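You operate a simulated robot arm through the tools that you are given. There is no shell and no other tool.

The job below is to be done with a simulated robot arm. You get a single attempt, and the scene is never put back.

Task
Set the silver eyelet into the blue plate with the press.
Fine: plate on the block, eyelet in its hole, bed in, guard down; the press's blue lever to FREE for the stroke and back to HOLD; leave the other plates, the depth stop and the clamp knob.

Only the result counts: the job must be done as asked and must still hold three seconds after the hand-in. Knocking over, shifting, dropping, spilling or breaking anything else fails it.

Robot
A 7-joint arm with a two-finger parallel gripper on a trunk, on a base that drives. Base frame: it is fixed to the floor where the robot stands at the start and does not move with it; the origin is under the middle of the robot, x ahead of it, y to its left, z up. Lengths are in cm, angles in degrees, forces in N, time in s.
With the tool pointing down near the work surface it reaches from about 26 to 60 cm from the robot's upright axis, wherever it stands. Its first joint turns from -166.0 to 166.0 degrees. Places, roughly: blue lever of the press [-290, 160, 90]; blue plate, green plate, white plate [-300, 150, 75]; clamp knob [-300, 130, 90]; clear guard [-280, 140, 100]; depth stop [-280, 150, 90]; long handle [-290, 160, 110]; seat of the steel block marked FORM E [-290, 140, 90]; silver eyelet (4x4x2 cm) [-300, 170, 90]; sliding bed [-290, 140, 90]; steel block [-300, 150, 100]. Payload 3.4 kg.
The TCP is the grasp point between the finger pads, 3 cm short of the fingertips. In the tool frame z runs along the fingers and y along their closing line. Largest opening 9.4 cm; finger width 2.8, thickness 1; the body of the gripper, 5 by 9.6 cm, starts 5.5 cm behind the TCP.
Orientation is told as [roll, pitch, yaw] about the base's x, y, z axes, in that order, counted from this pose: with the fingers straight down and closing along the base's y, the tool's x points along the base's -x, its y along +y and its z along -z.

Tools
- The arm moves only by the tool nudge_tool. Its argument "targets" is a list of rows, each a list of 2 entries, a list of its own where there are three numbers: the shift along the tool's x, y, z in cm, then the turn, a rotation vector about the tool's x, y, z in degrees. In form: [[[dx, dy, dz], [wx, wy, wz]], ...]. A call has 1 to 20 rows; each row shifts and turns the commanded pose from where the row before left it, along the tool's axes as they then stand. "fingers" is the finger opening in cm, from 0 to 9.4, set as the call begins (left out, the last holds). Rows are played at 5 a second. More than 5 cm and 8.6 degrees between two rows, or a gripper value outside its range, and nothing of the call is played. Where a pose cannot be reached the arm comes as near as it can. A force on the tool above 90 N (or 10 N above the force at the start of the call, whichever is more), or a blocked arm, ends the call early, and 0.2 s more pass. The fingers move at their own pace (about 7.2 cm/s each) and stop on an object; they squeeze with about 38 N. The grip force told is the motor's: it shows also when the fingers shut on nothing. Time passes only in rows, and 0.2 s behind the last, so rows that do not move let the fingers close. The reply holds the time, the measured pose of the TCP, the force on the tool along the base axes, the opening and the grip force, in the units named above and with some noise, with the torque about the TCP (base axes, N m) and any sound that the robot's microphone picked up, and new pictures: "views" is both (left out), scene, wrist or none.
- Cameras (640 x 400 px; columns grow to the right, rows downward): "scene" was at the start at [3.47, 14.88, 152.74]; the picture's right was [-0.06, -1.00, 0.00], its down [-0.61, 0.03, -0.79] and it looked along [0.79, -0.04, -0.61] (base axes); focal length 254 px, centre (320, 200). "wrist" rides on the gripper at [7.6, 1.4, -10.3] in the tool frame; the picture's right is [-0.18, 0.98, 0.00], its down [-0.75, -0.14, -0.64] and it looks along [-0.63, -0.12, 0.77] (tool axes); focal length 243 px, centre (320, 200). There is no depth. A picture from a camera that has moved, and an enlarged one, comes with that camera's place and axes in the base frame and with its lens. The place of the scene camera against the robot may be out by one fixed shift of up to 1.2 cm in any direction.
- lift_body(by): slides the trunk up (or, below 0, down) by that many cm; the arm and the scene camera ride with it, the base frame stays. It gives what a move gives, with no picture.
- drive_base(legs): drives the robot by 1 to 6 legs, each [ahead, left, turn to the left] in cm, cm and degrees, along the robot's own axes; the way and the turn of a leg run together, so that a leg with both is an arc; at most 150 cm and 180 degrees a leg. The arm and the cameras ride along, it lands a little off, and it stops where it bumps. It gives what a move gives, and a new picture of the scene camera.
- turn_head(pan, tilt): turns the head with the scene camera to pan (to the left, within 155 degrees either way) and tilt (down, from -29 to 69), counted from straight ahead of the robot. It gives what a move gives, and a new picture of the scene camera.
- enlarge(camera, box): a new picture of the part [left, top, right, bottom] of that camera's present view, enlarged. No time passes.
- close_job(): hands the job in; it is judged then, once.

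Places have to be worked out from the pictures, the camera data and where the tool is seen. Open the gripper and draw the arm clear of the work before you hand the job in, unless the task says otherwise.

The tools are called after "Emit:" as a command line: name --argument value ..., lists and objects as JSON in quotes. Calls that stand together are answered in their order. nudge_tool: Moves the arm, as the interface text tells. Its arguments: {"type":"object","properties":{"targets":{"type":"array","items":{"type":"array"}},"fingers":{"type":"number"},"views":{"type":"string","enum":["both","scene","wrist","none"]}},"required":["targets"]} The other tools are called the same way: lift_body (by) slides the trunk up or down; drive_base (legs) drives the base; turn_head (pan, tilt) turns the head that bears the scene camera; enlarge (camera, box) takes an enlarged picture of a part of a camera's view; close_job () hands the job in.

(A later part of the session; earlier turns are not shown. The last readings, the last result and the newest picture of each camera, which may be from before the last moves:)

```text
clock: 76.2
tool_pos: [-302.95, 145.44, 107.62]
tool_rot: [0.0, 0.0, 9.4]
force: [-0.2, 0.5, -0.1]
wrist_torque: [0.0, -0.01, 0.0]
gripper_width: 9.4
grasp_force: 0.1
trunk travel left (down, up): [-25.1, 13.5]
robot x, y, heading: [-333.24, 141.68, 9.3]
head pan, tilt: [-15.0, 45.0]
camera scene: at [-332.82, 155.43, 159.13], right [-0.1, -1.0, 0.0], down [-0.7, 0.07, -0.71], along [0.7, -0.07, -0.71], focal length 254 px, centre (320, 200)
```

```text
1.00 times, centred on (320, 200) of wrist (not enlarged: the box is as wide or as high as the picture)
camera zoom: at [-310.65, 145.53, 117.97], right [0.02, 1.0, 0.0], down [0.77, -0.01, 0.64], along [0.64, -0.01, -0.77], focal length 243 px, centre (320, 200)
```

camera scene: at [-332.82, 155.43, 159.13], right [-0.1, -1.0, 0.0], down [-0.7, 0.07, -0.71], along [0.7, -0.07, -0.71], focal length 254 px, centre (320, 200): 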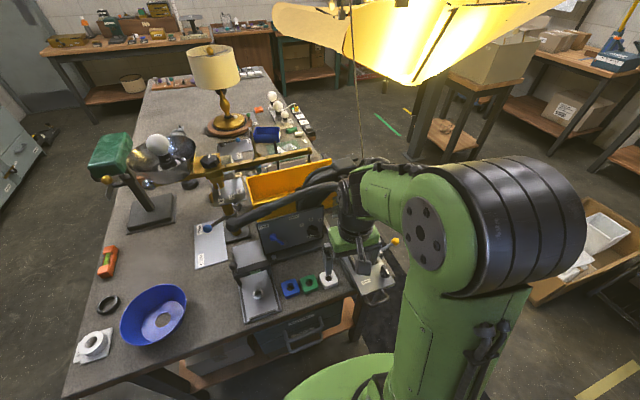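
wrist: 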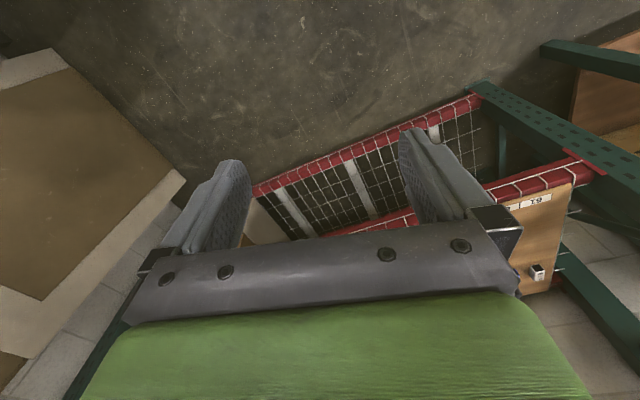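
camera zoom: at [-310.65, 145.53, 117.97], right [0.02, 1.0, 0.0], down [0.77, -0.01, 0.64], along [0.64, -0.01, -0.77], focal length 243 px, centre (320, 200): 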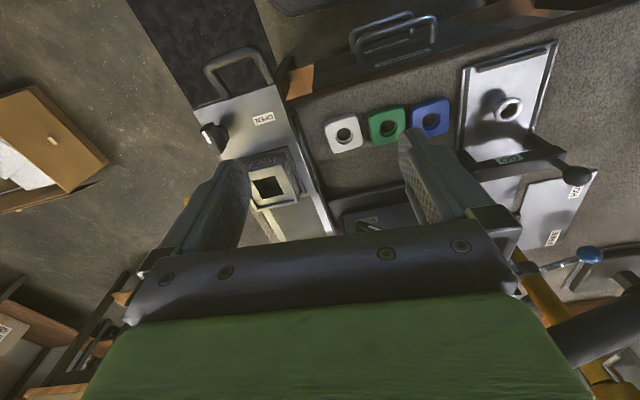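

The panel shows the press's blue lever resting at HOLD, and a second blue lever on a brass stand that I must leave. I enlarge the wrist view for plates, eyelet and block.

Emit:
enlarge --camera "wrist" --box '[310, 60, 550, 210]'

Emit:
enlarge --camera "wrist" --box '[180, 60, 360, 240]'

```text
2.67 times, centred on (430, 135) of wrist
camera zoom: at [-310.65, 145.53, 117.97], right [0.02, 1.0, 0.0], down [0.77, -0.01, 0.64], along [0.64, -0.01, -0.77], focal length 647 px, centre (27, 373)
```

zoom: 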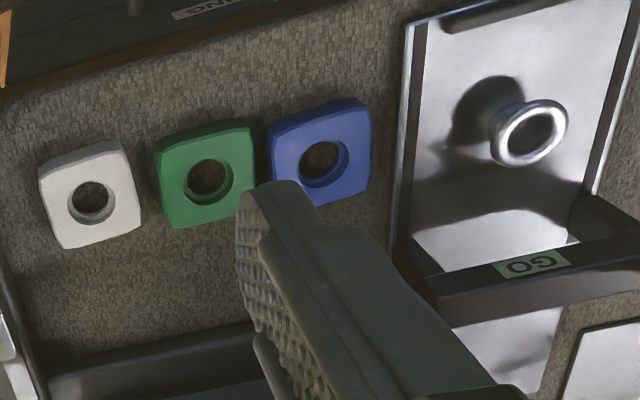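

```text
2.22 times, centred on (270, 150) of wrist
camera zoom: at [-310.65, 145.53, 117.97], right [0.02, 1.0, 0.0], down [0.77, -0.01, 0.64], along [0.64, -0.01, -0.77], focal length 539 px, centre (431, 311)
```

zoom: 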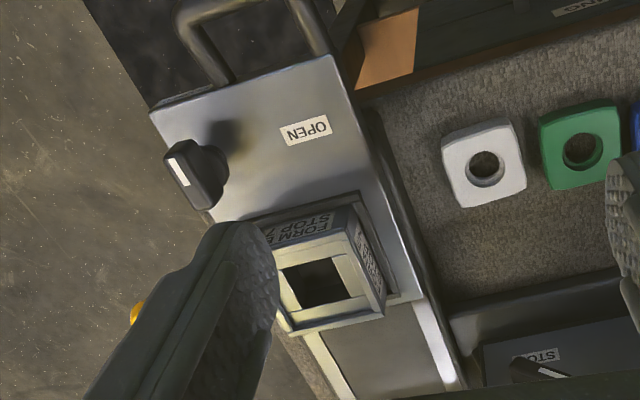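

The wrist view shows the plates (about 5 cm squares, blue nearest the eyelet tray), the eyelet flange-up on its tray, and the bed's black clamp knob at about (-298.5,133,92). I move the hand toward the block for a closer look at its seat.

Emit:
nudge_tool --targets '[[[-0.7, -2.6, 2], [0, 0, 0]], [[-0.7, -2.6, 2], [0, 0, 0]], [[-0.75, -2.65, 2], [0, 0, 0]], [[0, 0, 0], [0, 0, 0]], [[0, 0, 0], [0, 0, 0]]]' --views "wrist"

Emit:
enlarge --camera "wrist" --box '[220, 100, 420, 225]'

```text
clock: 77.4
tool_pos: [-299.5, 137.83, 101.83]
tool_rot: [0.0, -0.1, 9.5]
force: [-0.4, 0.1, -0.5]
wrist_torque: [0.0, 0.0, 0.03]
gripper_width: 9.41
grasp_force: 0.0
trunk travel left (down, up): [-25.1, 13.5]
robot x, y, heading: [-333.54, 142.08, 9.3]
head pan, tilt: [-15.0, 45.0]
camera wrist: at [-307.25, 138.07, 112.09], right [0.02, 1.0, 0.0], down [0.77, -0.01, 0.64], along [0.64, -0.01, -0.77], focal length 243 px, centre (320, 200)
```

wrist: 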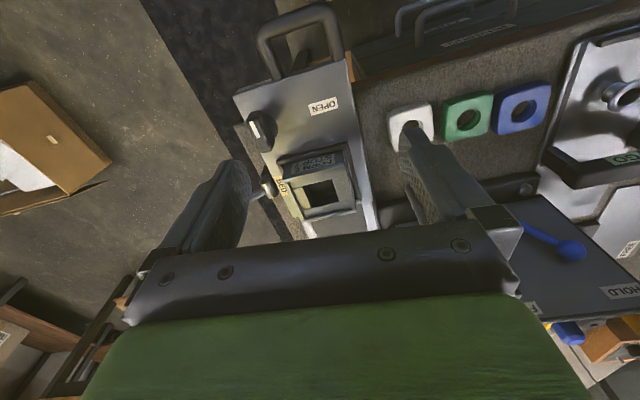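

```text
3.20 times, centred on (320, 162) of wrist
camera zoom: at [-307.25, 138.07, 112.09], right [0.02, 1.0, 0.0], down [0.77, -0.01, 0.64], along [0.64, -0.01, -0.77], focal length 776 px, centre (320, 320)
```

zoom: 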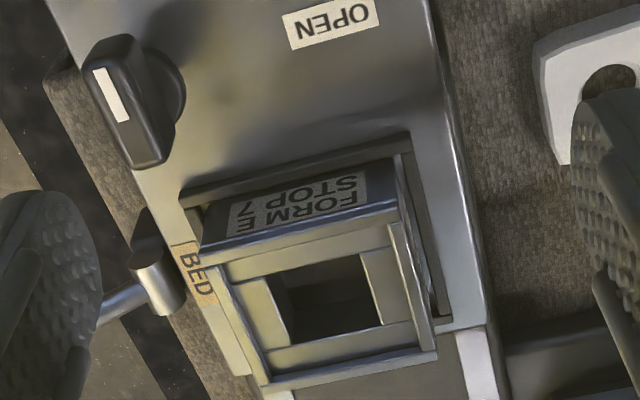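

The block has a thin raised rim with a ledge inside (outer about 6.2 cm, centre near (-291,138), yaw about 15°), so the plate must drop inside the rim. I enlarge the plates from this new position for parallax.

Emit:
enlarge --camera "wrist" --box '[380, 60, 580, 185]'

Emit:
enlarge --camera "wrist" --box '[500, 40, 640, 260]'

```text
3.20 times, centred on (480, 122) of wrist
camera zoom: at [-307.25, 138.07, 112.09], right [0.02, 1.0, 0.0], down [0.77, -0.01, 0.64], along [0.64, -0.01, -0.77], focal length 776 px, centre (-192, 448)
```

zoom: 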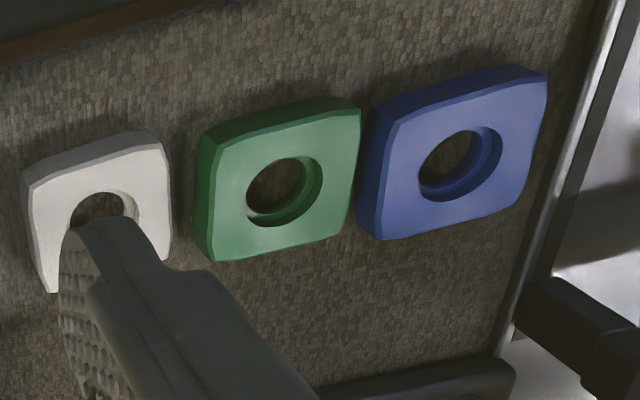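

```text
1.82 times, centred on (570, 150) of wrist
camera zoom: at [-307.25, 138.07, 112.09], right [0.02, 1.0, 0.0], down [0.77, -0.01, 0.64], along [0.64, -0.01, -0.77], focal length 441 px, centre (-134, 291)
```

zoom: 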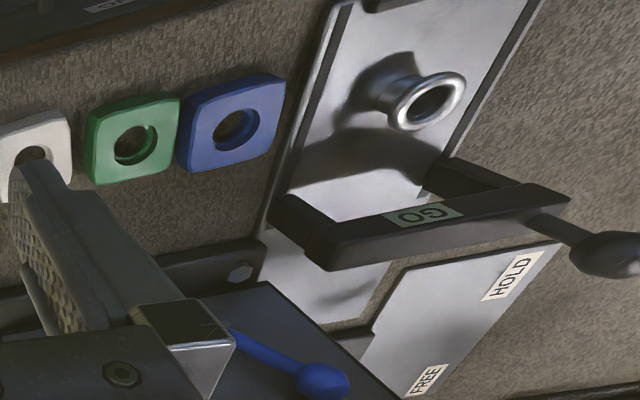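

Parallax puts the blue plate's hole at about (-296.7,161.4) with its top near z 84, yaw about 15°. I turn the hand about 96° so the fingers close along the bench (clear of the green plate), first rising a little.

Emit:
nudge_tool --targets '[[[0, 0, -3], [0, 0, 0]], [[0, 0, 0], [0, 0, -8]], [[0, 0, 0], [0, 0, -8]], [[0, 0, 0], [0, 0, -8]], [[0, 0, 0], [0, 0, -8]], [[0, 0, 0], [0, 0, -8]], [[0, 0, 0], [0, 0, -8]], [[0, 0, 0], [0, 0, -8]], [[0, 0, 0], [0, 0, -8]], [[0, 0, 0], [0, 0, -8]], [[0, 0, 0], [0, 0, -8]], [[0, 0, 0], [0, 0, -8]], [[0, 0, 0], [0, 0, -8]], [[0, 0, 0], [0, 0, 0]], [[0, 0, 0], [0, 0, 0]], [[0, 0, 0], [0, 0, 0]]]' --views "wrist"

```text
clock: 80.8
tool_pos: [-299.43, 137.98, 104.88]
tool_rot: [0.0, 0.1, 105.5]
force: [0.0, -0.4, -0.4]
wrist_torque: [-0.05, -0.03, 0.0]
gripper_width: 9.36
grasp_force: 0.0
trunk travel left (down, up): [-25.1, 13.5]
robot x, y, heading: [-333.36, 142.52, 9.4]
head pan, tilt: [-15.0, 45.0]
camera wrist: at [-298.79, 130.3, 115.05], right [-1.0, -0.09, 0.0], down [-0.07, 0.76, 0.64], along [-0.06, 0.64, -0.77], focal length 243 px, centre (320, 200)
```

wrist: 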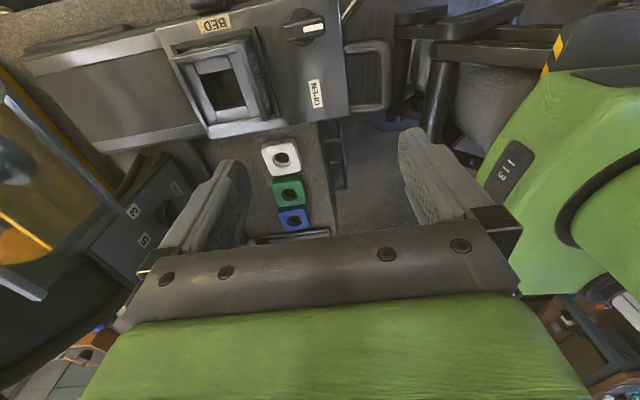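

The hand is now across the bench at yaw 105.5. I move it north to above the blue plate, keeping the tips near z 98.

Emit:
nudge_tool --targets '[[[-4.3, -1.8, 0.5], [0, 0, 0]], [[-4.3, -1.8, 0.5], [0, 0, 0]], [[-4.3, -1.8, 0.5], [0, 0, 0]], [[-4.3, -1.8, 0.5], [0, 0, 0]], [[-4.3, -1.7, 0.5], [0, 0, 0]], [[0, 0, 0], [0, 0, 0]], [[0, 0, 0], [0, 0, 0]]]' --views "both"

Emit:
enlarge --camera "wrist" --box '[220, 60, 420, 220]'

```text
clock: 82.4
tool_pos: [-296.61, 160.98, 102.49]
tool_rot: [0.0, 0.1, 105.5]
force: [-0.1, -0.6, 0.6]
wrist_torque: [0.01, 0.02, 0.0]
gripper_width: 9.38
grasp_force: 0.1
trunk travel left (down, up): [-25.1, 13.5]
robot x, y, heading: [-333.5, 141.67, 9.3]
head pan, tilt: [-15.0, 45.0]
camera scene: at [-332.8, 155.5, 159.13], right [-0.1, -1.0, 0.0], down [-0.7, 0.07, -0.71], along [0.7, -0.07, -0.71], focal length 254 px, centre (320, 200)
camera wrist: at [-295.86, 153.26, 112.81], right [-1.0, -0.09, 0.0], down [-0.07, 0.76, 0.64], along [-0.06, 0.64, -0.77], focal length 243 px, centre (320, 200)
```

scene: 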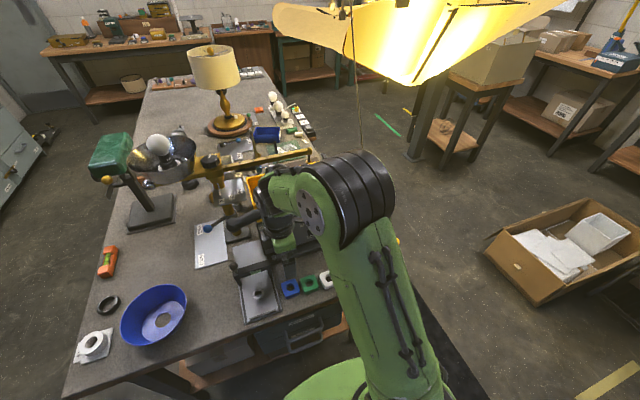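
wrist: 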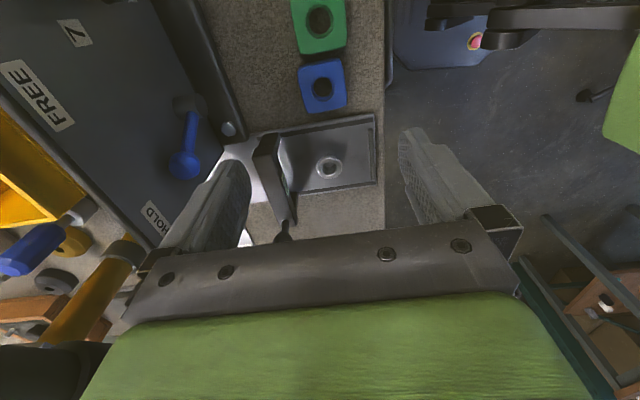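

```text
2.50 times, centred on (320, 140) of wrist
camera zoom: at [-295.86, 153.26, 112.81], right [-1.0, -0.09, 0.0], down [-0.07, 0.76, 0.64], along [-0.06, 0.64, -0.77], focal length 606 px, centre (320, 350)
```

zoom: 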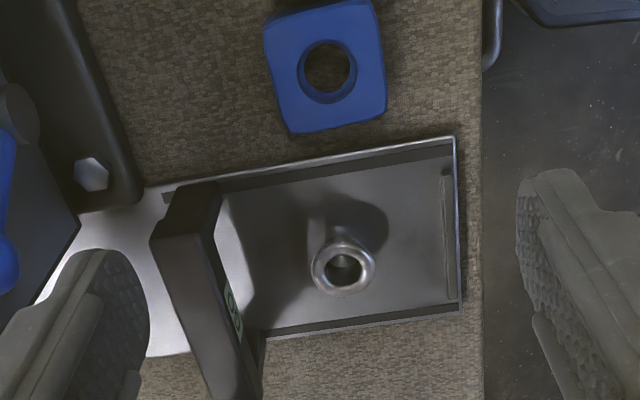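

The blue plate lies almost exactly under the hand and is aligned with it within about a degree; the eyelet tray with its "GO" bar is just north. I narrow the fingers to 6.6 cm and descend to z 89 to refine the alignment.

Emit:
nudge_tool --fingers 6.6 --targets '[[[0, 0.3, 3], [0, 0, 0]], [[0, 0, 3.5], [0, 0, 0]], [[0, 0, 3.5], [0, 0, 0]], [[0, 0, 3.5], [0, 0, 0]], [[0, 0, 0], [0, 0, 0]], [[0, 0, 0], [0, 0, 0]]]' --views "wrist"

Emit:
enlarge --camera "wrist" --box '[220, 90, 420, 215]'

```text
clock: 83.8
tool_pos: [-296.82, 161.13, 88.78]
tool_rot: [0.0, 0.0, 105.4]
force: [0.5, 0.0, 0.0]
wrist_torque: [0.0, -0.02, -0.01]
gripper_width: 6.59
grasp_force: 0.0
trunk travel left (down, up): [-25.1, 13.5]
robot x, y, heading: [-333.22, 142.18, 9.4]
head pan, tilt: [-15.0, 45.0]
camera wrist: at [-296.21, 153.35, 99.03], right [-1.0, -0.09, 0.0], down [-0.07, 0.76, 0.64], along [-0.06, 0.64, -0.77], focal length 243 px, centre (320, 200)
```

wrist: 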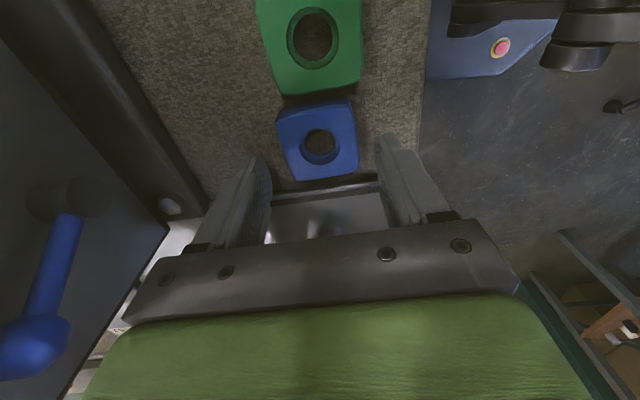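

```text
3.20 times, centred on (320, 152) of wrist
camera zoom: at [-296.21, 153.35, 99.03], right [-1.0, -0.09, 0.0], down [-0.07, 0.76, 0.64], along [-0.06, 0.64, -0.77], focal length 776 px, centre (320, 352)
```

zoom: 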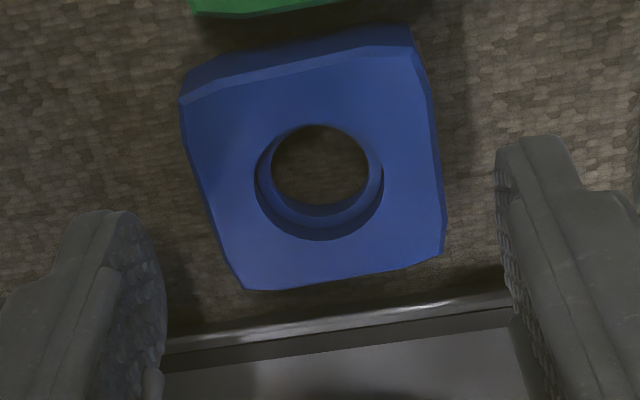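

The plate is centred between the fingers (hole at column 319) and its top measures z about 84.4, about 1 cm thick. I descend 1.8 cm so the tips stay roughly half a centimetre above the bench, then close.

Emit:
nudge_tool --targets '[[[0.1, 0, 0.9], [0, 0, 0]], [[0, 0, 0.9], [0, 0, 0]], [[0, 0, 0], [0, 0, 0]]]' --views "none"

Emit:
nudge_tool --fingers 3.5 --targets '[[[0, 0, 0], [0, 0, 0]], [[0, 0, 0], [0, 0, 0]], [[0, 0, 0], [0, 0, 0]], [[0, 0, 0], [0, 0, 0]]]' --views "wrist"

Emit:
enlarge --camera "wrist" --box '[220, 90, 420, 215]'

```text
clock: 84.6
tool_pos: [-296.96, 161.01, 87.14]
tool_rot: [0.0, 0.1, 105.5]
force: [0.2, -0.9, 0.1]
wrist_torque: [-0.01, 0.0, 0.01]
gripper_width: 6.59
grasp_force: 0.1
trunk travel left (down, up): [-25.1, 13.5]
robot x, y, heading: [-333.07, 142.48, 9.2]
head pan, tilt: [-15.0, 45.0]
```

```text
clock: 85.6
tool_pos: [-296.82, 160.99, 86.96]
tool_rot: [0.1, 0.1, 105.5]
force: [0.7, 0.2, 0.1]
wrist_torque: [0.0, 0.01, 0.0]
gripper_width: 4.89
grasp_force: 38.2
trunk travel left (down, up): [-25.1, 13.5]
robot x, y, heading: [-333.22, 141.74, 9.6]
head pan, tilt: [-15.0, 45.0]
camera wrist: at [-296.3, 153.26, 97.24], right [-1.0, -0.09, 0.0], down [-0.07, 0.76, 0.64], along [-0.06, 0.64, -0.77], focal length 243 px, centre (320, 200)
```

wrist: 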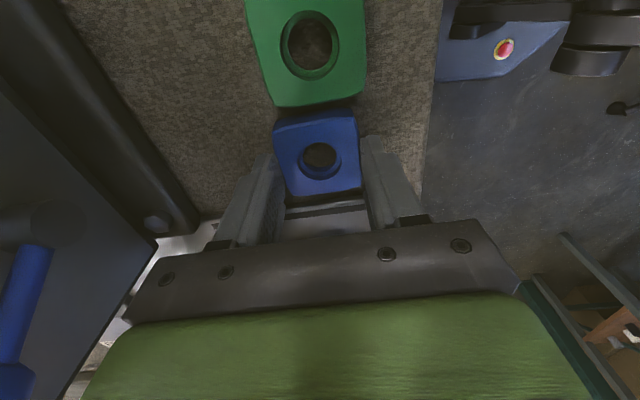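

```text
3.20 times, centred on (320, 152) of wrist
camera zoom: at [-296.3, 153.26, 97.24], right [-1.0, -0.09, 0.0], down [-0.07, 0.76, 0.64], along [-0.06, 0.64, -0.77], focal length 776 px, centre (320, 352)
```

zoom: 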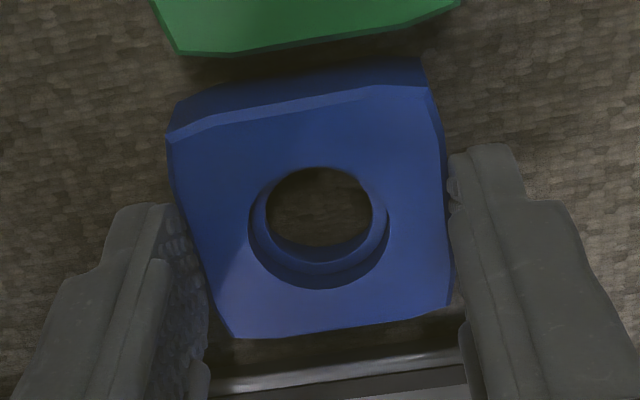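

The plate is gripped (4.89 cm wide, 38 N). I lift it straight up 12 cm.

Emit:
nudge_tool --targets '[[[0, 0, -1], [0, 0, 0]], [[0, 0, -2.5], [0, 0, 0]], [[0, 0, -3], [0, 0, 0]], [[0, 0, -3], [0, 0, 0]], [[0, 0, -3], [0, 0, 0]], [[0, 0, 0], [0, 0, 0]]]' --views "both"

```text
clock: 87.0
tool_pos: [-296.82, 161.17, 99.41]
tool_rot: [0.0, 0.0, 105.5]
force: [0.1, 0.3, -1.3]
wrist_torque: [0.03, -0.02, 0.0]
gripper_width: 4.87
grasp_force: 38.2
trunk travel left (down, up): [-25.1, 13.5]
robot x, y, heading: [-333.14, 142.29, 9.4]
head pan, tilt: [-15.0, 45.0]
camera scene: at [-332.77, 155.46, 159.13], right [-0.1, -1.0, 0.0], down [-0.7, 0.07, -0.71], along [0.7, -0.07, -0.71], focal length 254 px, centre (320, 200)
camera wrist: at [-296.18, 153.4, 109.64], right [-1.0, -0.09, 0.0], down [-0.07, 0.76, 0.64], along [-0.06, 0.64, -0.77], focal length 243 px, centre (320, 200)
```

scene: 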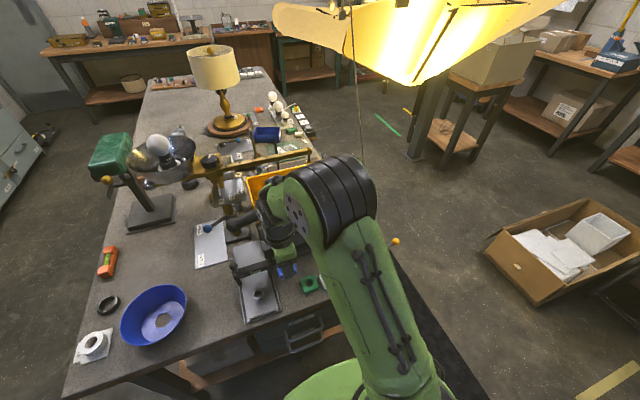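
wrist: 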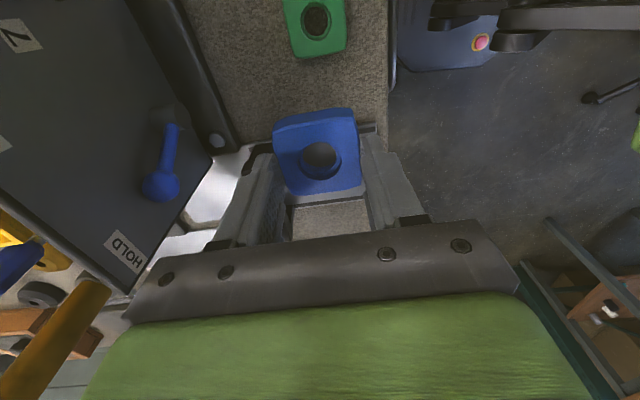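

The plate hangs securely. I move it south toward the block, stopping about 5 cm short so the wrist camera sees the seat past the plate.

Emit:
nudge_tool --targets '[[[4.7, 0.1, 0], [0, 0, 0]], [[4.7, 0.2, 0], [0, 0, 0]], [[4.7, 0.2, 0], [0, 0, 0]], [[4.7, 0.2, 0], [0, 0, 0]], [[0, 0, 0], [0, 0, 0]], [[0, 0, 0], [0, 0, 0]]]' --views "wrist"

Emit:
enlarge --camera "wrist" --box '[240, 0, 400, 100]'

```text
clock: 88.4
tool_pos: [-292.49, 142.58, 99.51]
tool_rot: [0.0, 0.0, 105.5]
force: [0.5, -0.7, -0.1]
wrist_torque: [-0.01, -0.03, 0.03]
gripper_width: 4.88
grasp_force: 37.7
trunk travel left (down, up): [-25.1, 13.5]
robot x, y, heading: [-333.31, 142.5, 9.3]
head pan, tilt: [-15.0, 45.0]
camera wrist: at [-291.79, 134.8, 109.79], right [-1.0, -0.09, 0.0], down [-0.07, 0.76, 0.64], along [-0.06, 0.64, -0.77], focal length 243 px, centre (320, 200)
```

wrist: 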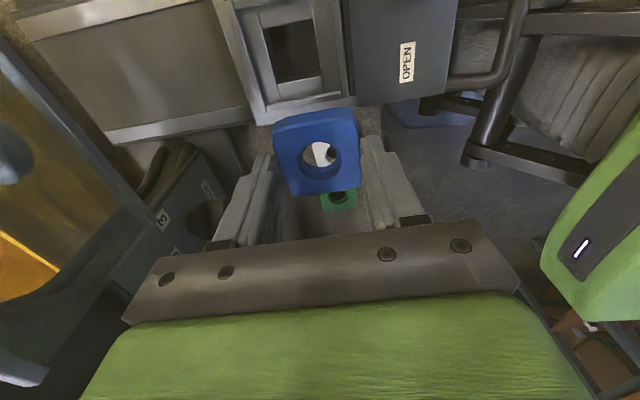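

```text
4.00 times, centred on (320, 50) of wrist
camera zoom: at [-291.79, 134.8, 109.79], right [-1.0, -0.09, 0.0], down [-0.07, 0.76, 0.64], along [-0.06, 0.64, -0.77], focal length 970 px, centre (320, 800)
```

zoom: 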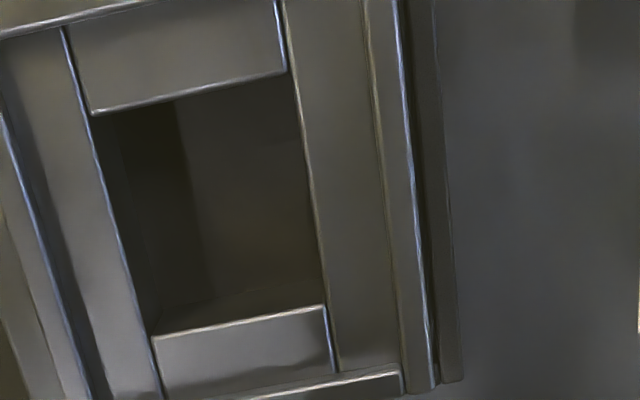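

The seat's square hole is clearly seen; its centre works out about 5.0 cm along tool x and -0.87 along tool y from the hand, turned about 0.9° from it, with the rim top near z 91. I move over it and lower to about 1 cm above the rim.

Emit:
nudge_tool --targets '[[[2.5, -0.4, 0], [0, 0, 0.9]], [[2.45, -0.47, 0], [0, 0, 0]], [[0, 0, 1.8], [0, 0, 0]], [[0, 0, 1.8], [0, 0, 0]], [[0, 0, 0], [0, 0, 0]], [[0, 0, 0], [0, 0, 0]]]' --views "wrist"

Emit:
enlarge --camera "wrist" --box '[220, 80, 420, 205]'

```text
clock: 89.8
tool_pos: [-290.19, 137.99, 95.81]
tool_rot: [0.1, 0.0, 104.6]
force: [-0.8, 0.4, -1.7]
wrist_torque: [0.0, 0.01, 0.01]
gripper_width: 4.88
grasp_force: 38.0
trunk travel left (down, up): [-25.1, 13.5]
robot x, y, heading: [-333.23, 141.99, 9.5]
head pan, tilt: [-15.0, 45.0]
camera wrist: at [-289.73, 130.3, 106.12], right [-1.0, -0.07, 0.0], down [-0.05, 0.77, 0.64], along [-0.05, 0.64, -0.77], focal length 243 px, centre (320, 200)
```

wrist: 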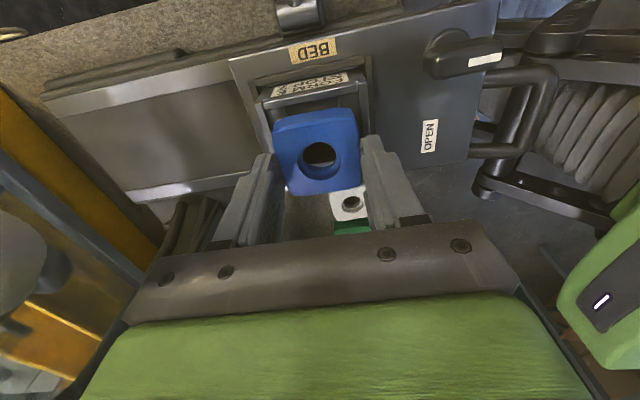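

```text
3.20 times, centred on (320, 142) of wrist
camera zoom: at [-289.73, 130.3, 106.12], right [-1.0, -0.07, 0.0], down [-0.05, 0.77, 0.64], along [-0.05, 0.64, -0.77], focal length 776 px, centre (320, 384)
```

zoom: 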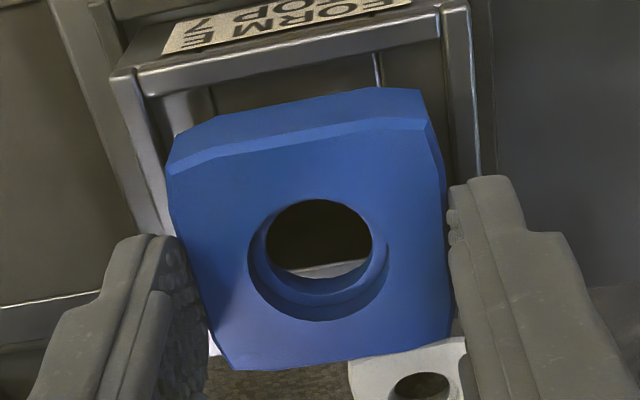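

The plate is squarely over the seat; three sights agree on the rim at about z 91 and an offset within about 0.1 cm. I lower slowly and watch the force.

Emit:
nudge_tool --targets '[[[0.05, -0.05, 0.4], [0, 0, 0]], [[0, 0, 0.4], [0, 0, 0]], [[0, 0, 0.3], [0, 0, 0]], [[0, 0, 0], [0, 0, 0]]]' --views "wrist"

Emit:
enlarge --camera "wrist" --box '[220, 80, 420, 205]'

```text
clock: 90.8
tool_pos: [-290.25, 137.96, 94.93]
tool_rot: [-0.1, 0.2, 104.6]
force: [-1.0, 1.1, 11.8]
wrist_torque: [-0.26, 0.15, 0.0]
gripper_width: 4.89
grasp_force: 38.4
trunk travel left (down, up): [-25.1, 13.5]
robot x, y, heading: [-332.9, 142.34, 9.5]
head pan, tilt: [-15.0, 45.0]
camera wrist: at [-289.79, 130.32, 105.08], right [-1.0, -0.07, 0.0], down [-0.06, 0.77, 0.64], along [-0.04, 0.64, -0.77], focal length 243 px, centre (320, 200)
```

wrist: 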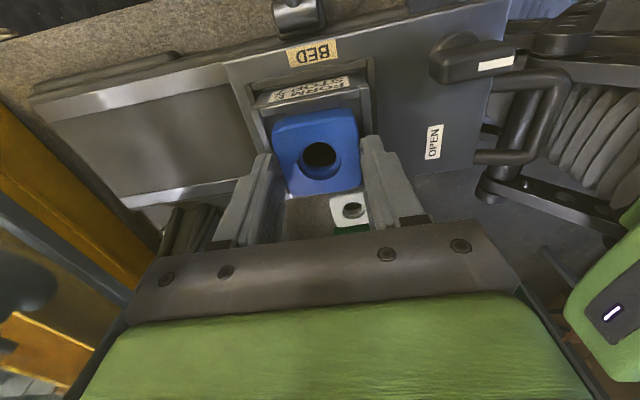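

```text
3.20 times, centred on (320, 142) of wrist
camera zoom: at [-289.79, 130.32, 105.08], right [-1.0, -0.07, 0.0], down [-0.06, 0.77, 0.64], along [-0.04, 0.64, -0.77], focal length 776 px, centre (320, 384)
```

zoom: 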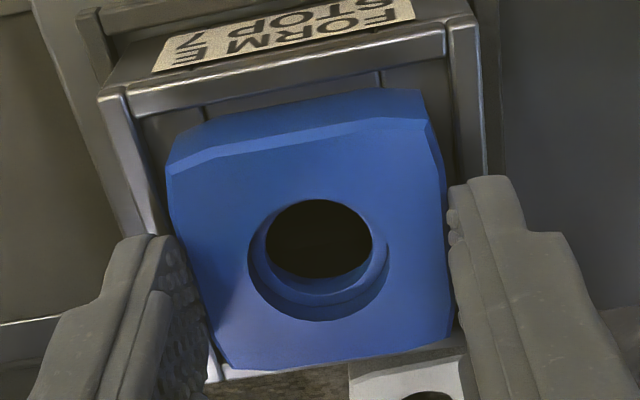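

Contact at z 94.93 with about 13 N: the plate appears inside the rim with roughly equal gaps on both sides. I relieve the press by 0.2 cm and open the fingers.

Emit:
nudge_tool --targets '[[[0, 0, -0.2], [0, 0, 0]], [[0, 0, 0], [0, 0, 0]]]' --views "none"

Emit:
nudge_tool --fingers 6.2 --targets '[[[0, 0, 0], [0, 0, 0]], [[0, 0, 0], [0, 0, 0]], [[0, 0, 0], [0, 0, 0]]]' --views "wrist"

Emit:
enlarge --camera "wrist" --box '[220, 80, 420, 205]'

```text
clock: 91.4
tool_pos: [-290.37, 138.09, 94.94]
tool_rot: [0.1, -0.1, 104.6]
force: [-0.2, -0.1, -0.3]
wrist_torque: [0.02, 0.0, -0.02]
gripper_width: 4.89
grasp_force: 38.2
trunk travel left (down, up): [-25.1, 13.5]
robot x, y, heading: [-333.28, 141.94, 9.7]
head pan, tilt: [-15.0, 45.0]
```

```text
clock: 92.2
tool_pos: [-290.51, 138.01, 94.93]
tool_rot: [0.0, 0.0, 104.6]
force: [0.1, 0.8, -0.2]
wrist_torque: [-0.05, 0.03, 0.0]
gripper_width: 6.21
grasp_force: 0.1
trunk travel left (down, up): [-25.1, 13.5]
robot x, y, heading: [-333.4, 141.99, 9.5]
head pan, tilt: [-15.0, 45.0]
camera wrist: at [-289.86, 130.33, 105.19], right [-1.0, -0.07, 0.0], down [-0.05, 0.77, 0.64], along [-0.05, 0.64, -0.77], focal length 243 px, centre (320, 200)
```

wrist: 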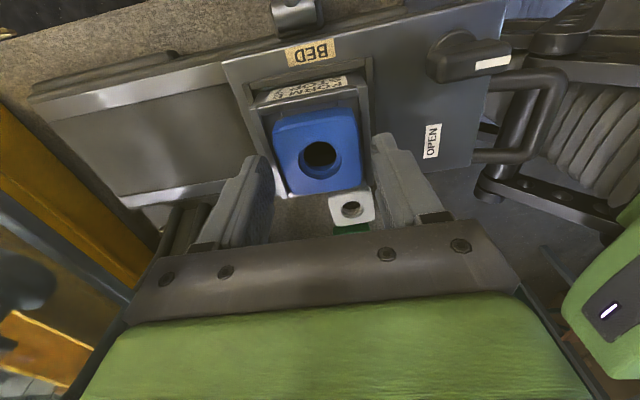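

```text
3.20 times, centred on (320, 142) of wrist
camera zoom: at [-289.86, 130.33, 105.19], right [-1.0, -0.07, 0.0], down [-0.05, 0.77, 0.64], along [-0.05, 0.64, -0.77], focal length 776 px, centre (320, 384)
```

zoom: 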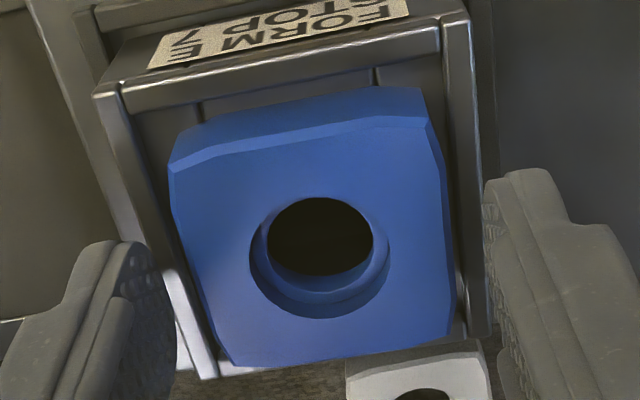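

Released with no jerk. I raise the hand straight up and look again to check the plate lies flat inside the rim.

Emit:
nudge_tool --targets '[[[0, 0, -1.5], [0, 0, 0]], [[0, 0, -3], [0, 0, 0]], [[-1, 0, -3], [0, 0, 0]], [[0, 0, 0], [0, 0, 0]]]' --views "wrist"

Emit:
enlarge --camera "wrist" --box '[250, 40, 410, 140]'

```text
clock: 93.2
tool_pos: [-290.82, 138.89, 102.28]
tool_rot: [-0.1, -0.1, 104.5]
force: [0.5, 0.0, 0.4]
wrist_torque: [0.0, 0.02, -0.01]
gripper_width: 6.21
grasp_force: 0.0
trunk travel left (down, up): [-25.1, 13.5]
robot x, y, heading: [-333.74, 142.15, 9.5]
head pan, tilt: [-15.0, 45.0]
camera wrist: at [-290.23, 131.26, 112.62], right [-1.0, -0.07, 0.0], down [-0.05, 0.77, 0.64], along [-0.05, 0.64, -0.77], focal length 243 px, centre (320, 200)
```

wrist: 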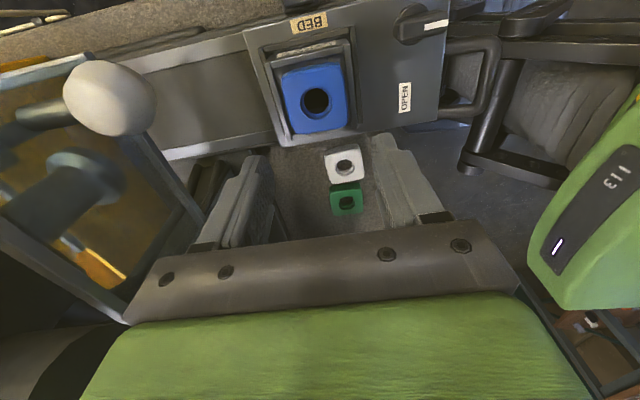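

```text
4.00 times, centred on (330, 90) of wrist
camera zoom: at [-290.23, 131.26, 112.62], right [-1.0, -0.07, 0.0], down [-0.05, 0.77, 0.64], along [-0.05, 0.64, -0.77], focal length 970 px, centre (280, 640)
```

zoom: 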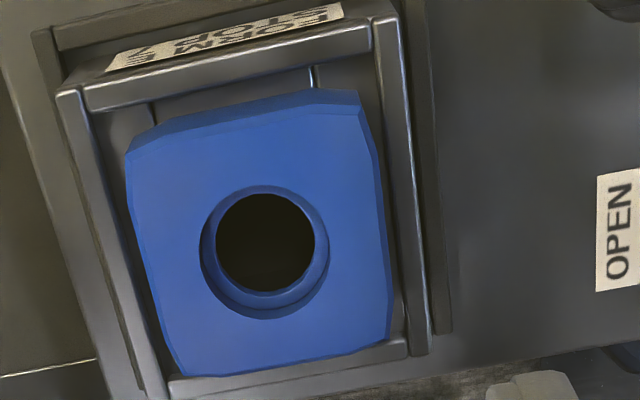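

The plate sits flat inside the rim with the hole in the middle. Now I move north to above the eyelet tray (eyelet about (-298.5,170)), keeping the hand high, and check clearance to the long handle's end.

Emit:
nudge_tool --targets '[[[-4.6, 0, 0], [0, 0, 0]], [[-4.6, 0, 0], [0, 0, 0]], [[-4.6, 0, 0], [0, 0, 0]], [[-4.6, 0, 0], [0, 0, 0]], [[-4.6, 0, 0], [0, 0, 0]], [[-4.5, 0, 0], [0, 0, 0]], [[-4.3, -0.2, 0.5], [0, 0, 0]], [[0, 0, 0], [0, 0, 0]], [[0, 0, 0], [0, 0, 0]]]' --views "both"

Emit:
enlarge --camera "wrist" --box '[230, 40, 410, 152]'

Emit:
enlarge --camera "scene" --box '[190, 160, 380, 330]'

```text
clock: 95.2
tool_pos: [-298.68, 169.91, 102.2]
tool_rot: [0.0, 0.0, 104.6]
force: [-1.1, 0.2, 0.3]
wrist_torque: [-0.02, -0.01, 0.02]
gripper_width: 6.22
grasp_force: 0.0
trunk travel left (down, up): [-25.1, 13.5]
robot x, y, heading: [-332.74, 142.26, 9.3]
head pan, tilt: [-15.0, 45.0]
camera scene: at [-332.82, 155.5, 159.13], right [-0.1, -1.0, 0.0], down [-0.7, 0.07, -0.71], along [0.7, -0.07, -0.71], focal length 254 px, centre (320, 200)
camera wrist: at [-298.14, 162.13, 112.45], right [-1.0, -0.07, 0.0], down [-0.05, 0.77, 0.64], along [-0.05, 0.64, -0.77], focal length 243 px, centre (320, 200)
```

scene: 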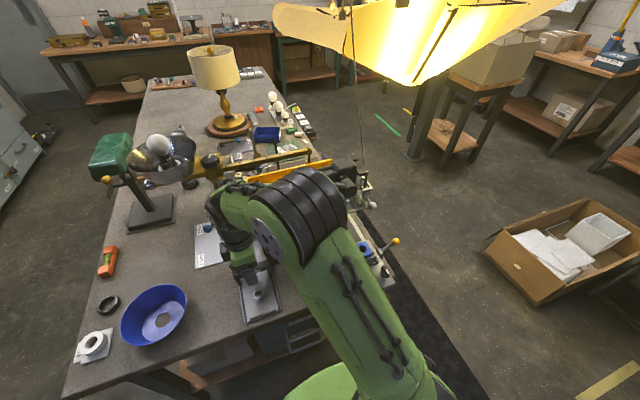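
wrist: 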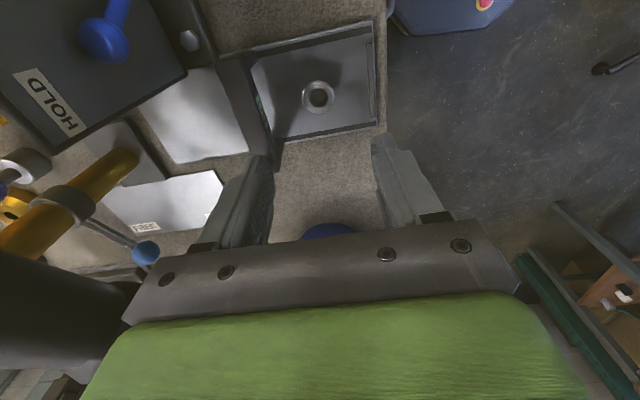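

```text
3.56 times, centred on (320, 96) of wrist
camera zoom: at [-298.14, 162.13, 112.45], right [-1.0, -0.07, 0.0], down [-0.05, 0.77, 0.64], along [-0.05, 0.64, -0.77], focal length 863 px, centre (320, 570)
```

zoom: 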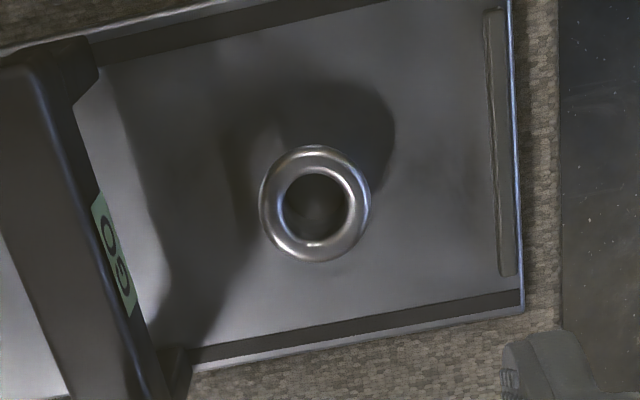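

```text
2.35 times, centred on (285, 245) of scene
camera zoom: at [-332.82, 155.5, 159.13], right [-0.1, -1.0, 0.0], down [-0.7, 0.07, -0.71], along [0.7, -0.07, -0.71], focal length 596 px, centre (402, 94)
```

zoom: 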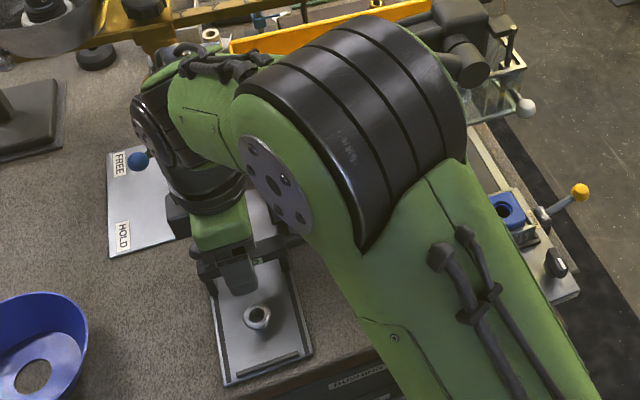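

The handle's end is about 4 cm clear of the hand. The eyelet's flange (about 3.2 cm across, hole about 1.9) lies nearly under the hand; I narrow the fingers to 5.4 and descend to z 91.7 to refine.

Emit:
nudge_tool --fingers 5.4 --targets '[[[0, -0.1, 3.5], [0, 0, 0]], [[0, 0, 3.5], [0, 0, 0]], [[0, 0, 3.5], [0, 0, 0]], [[0, 0, 0], [0, 0, 0]], [[0, 0, 0], [0, 0, 0]]]' --views "wrist"

Emit:
enlarge --camera "wrist" --box '[230, 90, 410, 202]'

```text
clock: 96.4
tool_pos: [-298.23, 169.91, 91.53]
tool_rot: [0.1, 0.0, 104.5]
force: [-0.3, -0.5, 0.9]
wrist_torque: [0.03, 0.03, 0.0]
gripper_width: 5.41
grasp_force: 0.0
trunk travel left (down, up): [-25.1, 13.5]
robot x, y, heading: [-333.56, 142.11, 9.4]
head pan, tilt: [-15.0, 45.0]
camera wrist: at [-297.72, 162.13, 101.77], right [-1.0, -0.07, 0.0], down [-0.05, 0.77, 0.64], along [-0.05, 0.64, -0.77], focal length 243 px, centre (320, 200)
```

wrist: 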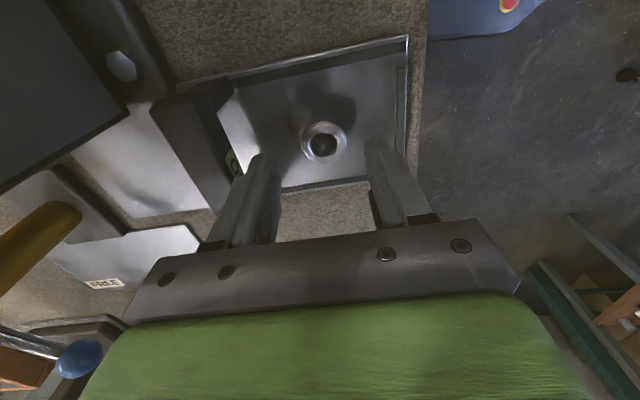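

```text
3.56 times, centred on (320, 146) of wrist
camera zoom: at [-297.72, 162.13, 101.77], right [-1.0, -0.07, 0.0], down [-0.05, 0.77, 0.64], along [-0.05, 0.64, -0.77], focal length 863 px, centre (320, 392)
```

zoom: 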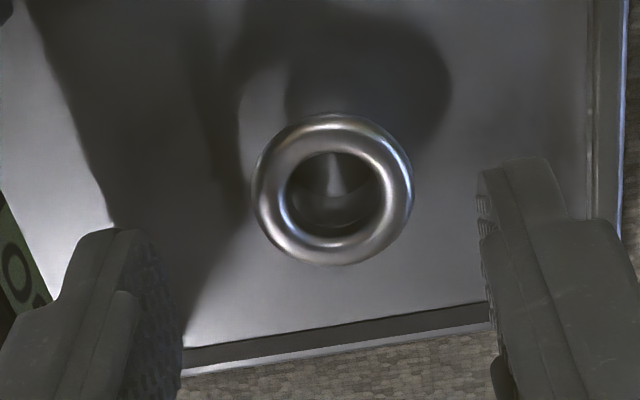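

The flange is at z about 85.7, offset (-0.38, +0.20) from the hand in tool axes. I correct that and come down 2 cm, then check again.

Emit:
nudge_tool --targets '[[[-0.38, 0.2, 0.5], [0, 0, 0]], [[0, 0, 1.0], [0, 0, 0]], [[0, 0, 0.5], [0, 0, 0]], [[0, 0, 0], [0, 0, 0]], [[0, 0, 0], [0, 0, 0]]]' --views "wrist"

Emit:
enlarge --camera "wrist" --box '[230, 90, 410, 202]'

```text
clock: 97.6
tool_pos: [-298.57, 170.24, 89.45]
tool_rot: [-0.1, 0.0, 104.6]
force: [0.7, 0.1, -0.8]
wrist_torque: [-0.01, 0.01, 0.05]
gripper_width: 5.39
grasp_force: 0.1
trunk travel left (down, up): [-25.1, 13.5]
robot x, y, heading: [-333.38, 142.19, 9.2]
head pan, tilt: [-15.0, 45.0]
camera wrist: at [-298.03, 162.41, 99.73], right [-1.0, -0.07, 0.0], down [-0.05, 0.77, 0.64], along [-0.05, 0.64, -0.77], focal length 243 px, centre (320, 200)
```

wrist: 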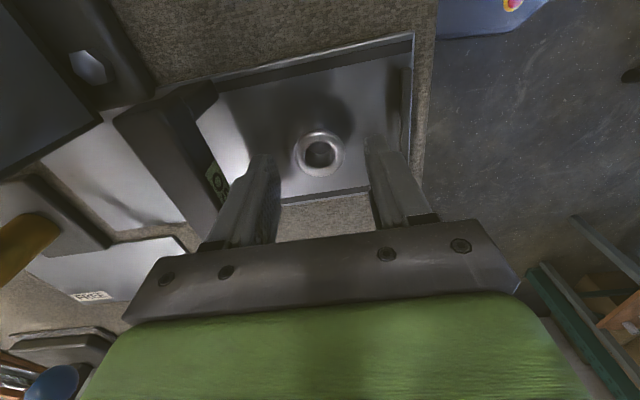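

```text
3.56 times, centred on (320, 146) of wrist
camera zoom: at [-298.03, 162.41, 99.73], right [-1.0, -0.07, 0.0], down [-0.05, 0.77, 0.64], along [-0.05, 0.64, -0.77], focal length 863 px, centre (320, 392)
```

zoom: 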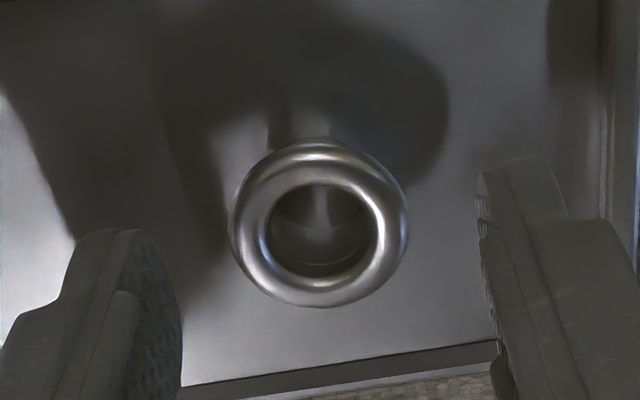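

The eyelet is now centred (column 320) and aligned along the other axis too. I descend 1.2 cm so only the fingertips hold the flange, and close on it.

Emit:
nudge_tool --targets '[[[0, 0, 0.6], [0, 0, 0]], [[0, 0, 0.6], [0, 0, 0]], [[0, 0, 0], [0, 0, 0]]]' --views "none"

Emit:
nudge_tool --fingers 2.0 --targets '[[[0, 0, 0], [0, 0, 0]], [[0, 0, 0], [0, 0, 0]], [[0, 0, 0], [0, 0, 0]], [[0, 0, 0], [0, 0, 0]]]' --views "wrist"

Emit:
enlarge --camera "wrist" --box '[230, 90, 410, 202]'

```text
clock: 98.4
tool_pos: [-298.46, 170.12, 88.31]
tool_rot: [0.1, 0.0, 104.6]
force: [-0.6, -0.2, 0.4]
wrist_torque: [0.03, -0.01, -0.01]
gripper_width: 5.42
grasp_force: 0.0
trunk travel left (down, up): [-25.1, 13.5]
robot x, y, heading: [-333.04, 141.94, 9.7]
head pan, tilt: [-15.0, 45.0]
```

```text
clock: 99.4
tool_pos: [-298.54, 170.04, 88.35]
tool_rot: [-0.1, 0.0, 104.6]
force: [0.0, -0.3, -0.8]
wrist_torque: [-0.06, -0.01, 0.01]
gripper_width: 3.24
grasp_force: 37.9
trunk travel left (down, up): [-25.1, 13.5]
robot x, y, heading: [-333.67, 141.96, 9.6]
head pan, tilt: [-15.0, 45.0]
camera wrist: at [-298.01, 162.34, 98.58], right [-1.0, -0.07, 0.0], down [-0.05, 0.77, 0.64], along [-0.05, 0.64, -0.77], focal length 243 px, centre (320, 200)
```

wrist: 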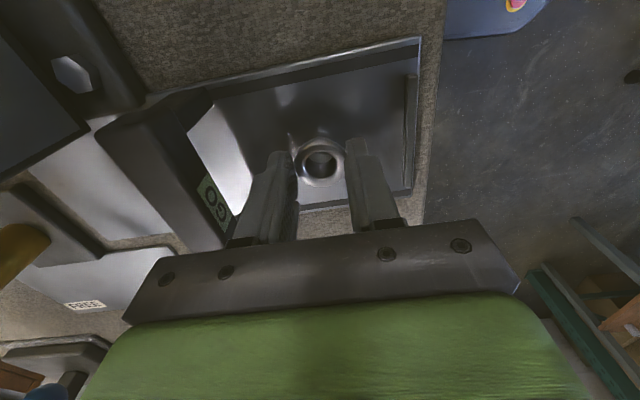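

```text
3.56 times, centred on (320, 146) of wrist
camera zoom: at [-298.01, 162.34, 98.58], right [-1.0, -0.07, 0.0], down [-0.05, 0.77, 0.64], along [-0.05, 0.64, -0.77], focal length 863 px, centre (320, 392)
```

zoom: 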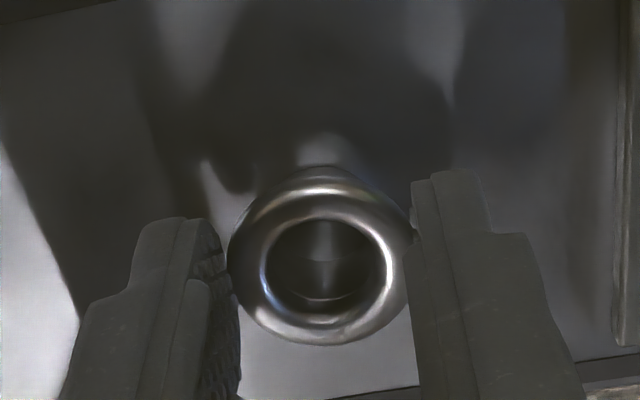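

The eyelet is held at 3.24 cm across its flange. I lift it straight up and check it hangs well.

Emit:
nudge_tool --targets '[[[0, 0, -1], [0, 0, 0]], [[0, 0, -2.5], [0, 0, 0]], [[0, 0, -3], [0, 0, 0]], [[0, 0, -3], [0, 0, 0]], [[0, 0, -3], [0, 0, 0]], [[0, 0, 0], [0, 0, 0]]]' --views "wrist"

Emit:
enlarge --camera "wrist" --box '[230, 90, 410, 202]'

```text
clock: 100.8
tool_pos: [-298.6, 170.46, 100.68]
tool_rot: [0.0, 0.1, 104.5]
force: [-0.2, -0.7, 0.1]
wrist_torque: [0.0, -0.01, 0.06]
gripper_width: 3.22
grasp_force: 38.1
trunk travel left (down, up): [-25.1, 13.5]
robot x, y, heading: [-333.23, 141.85, 9.3]
head pan, tilt: [-15.0, 45.0]
camera wrist: at [-298.06, 162.71, 111.04], right [-1.0, -0.07, 0.0], down [-0.05, 0.77, 0.64], along [-0.05, 0.64, -0.77], focal length 243 px, centre (320, 200)
```

wrist: 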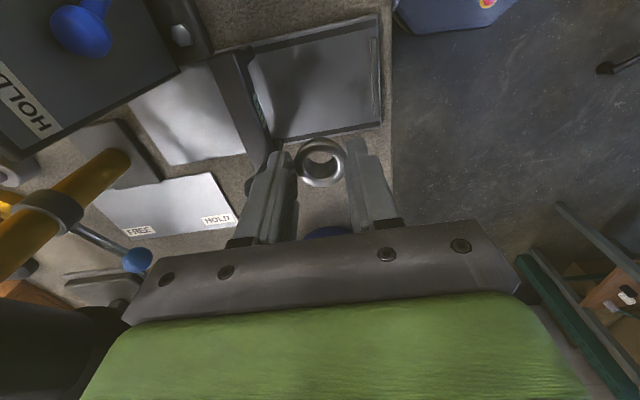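

```text
3.56 times, centred on (320, 146) of wrist
camera zoom: at [-298.06, 162.71, 111.04], right [-1.0, -0.07, 0.0], down [-0.05, 0.77, 0.64], along [-0.05, 0.64, -0.77], focal length 863 px, centre (320, 392)
```

zoom: 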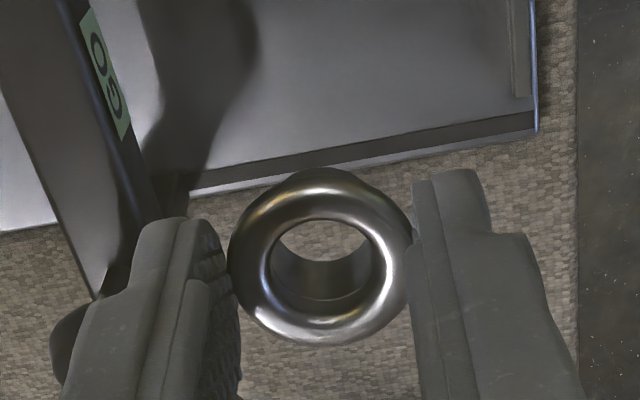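

The eyelet is held well, barrel down. I carry it south toward the block, stopping about 5 cm short to measure the plate's hole.

Emit:
nudge_tool --targets '[[[4.7, 0, 0], [0, 0, 0]], [[4.8, 0, 0], [0, 0, 0]], [[4.8, 0, 0], [0, 0, 0]], [[4.8, 0, 0], [0, 0, 0]], [[4.7, 0.1, 0], [0, 0, 0]], [[4.7, 0.1, 0], [0, 0, 0]], [[0, 0, 0], [0, 0, 0]], [[0, 0, 0], [0, 0, 0]]]' --views "wrist"

Emit:
enlarge --camera "wrist" --box '[230, 0, 410, 112]'

```text
clock: 102.6
tool_pos: [-291.9, 142.28, 100.84]
tool_rot: [0.0, 0.0, 104.6]
force: [0.0, -0.4, -0.9]
wrist_torque: [0.03, 0.02, -0.02]
gripper_width: 3.22
grasp_force: 37.8
trunk travel left (down, up): [-25.1, 13.5]
robot x, y, heading: [-333.3, 141.91, 9.4]
head pan, tilt: [-15.0, 45.0]
camera wrist: at [-291.41, 134.64, 111.07], right [-1.0, -0.07, 0.0], down [-0.05, 0.76, 0.64], along [-0.05, 0.64, -0.77], focal length 243 px, centre (320, 200)
```

wrist: 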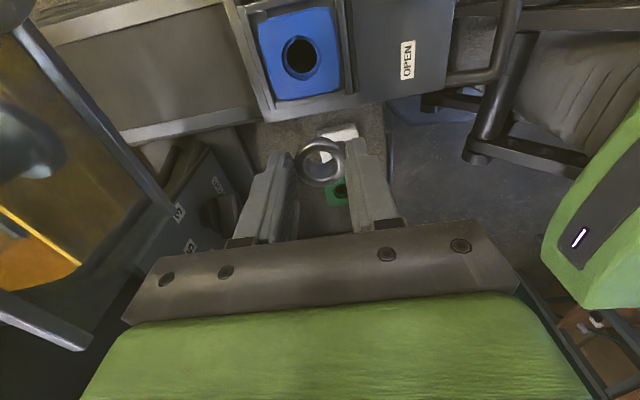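

```text
3.56 times, centred on (320, 56) of wrist
camera zoom: at [-291.41, 134.64, 111.07], right [-1.0, -0.07, 0.0], down [-0.05, 0.76, 0.64], along [-0.05, 0.64, -0.77], focal length 863 px, centre (320, 712)
```

zoom: 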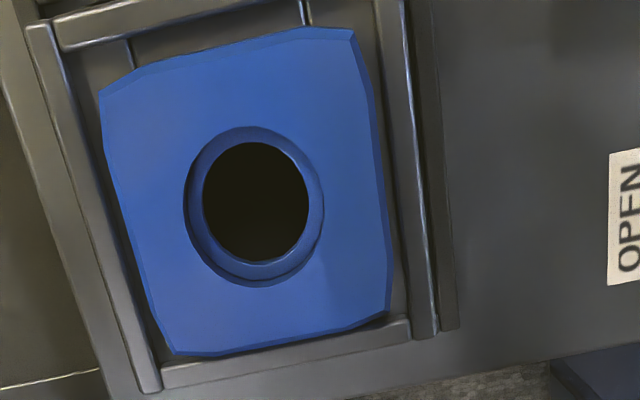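

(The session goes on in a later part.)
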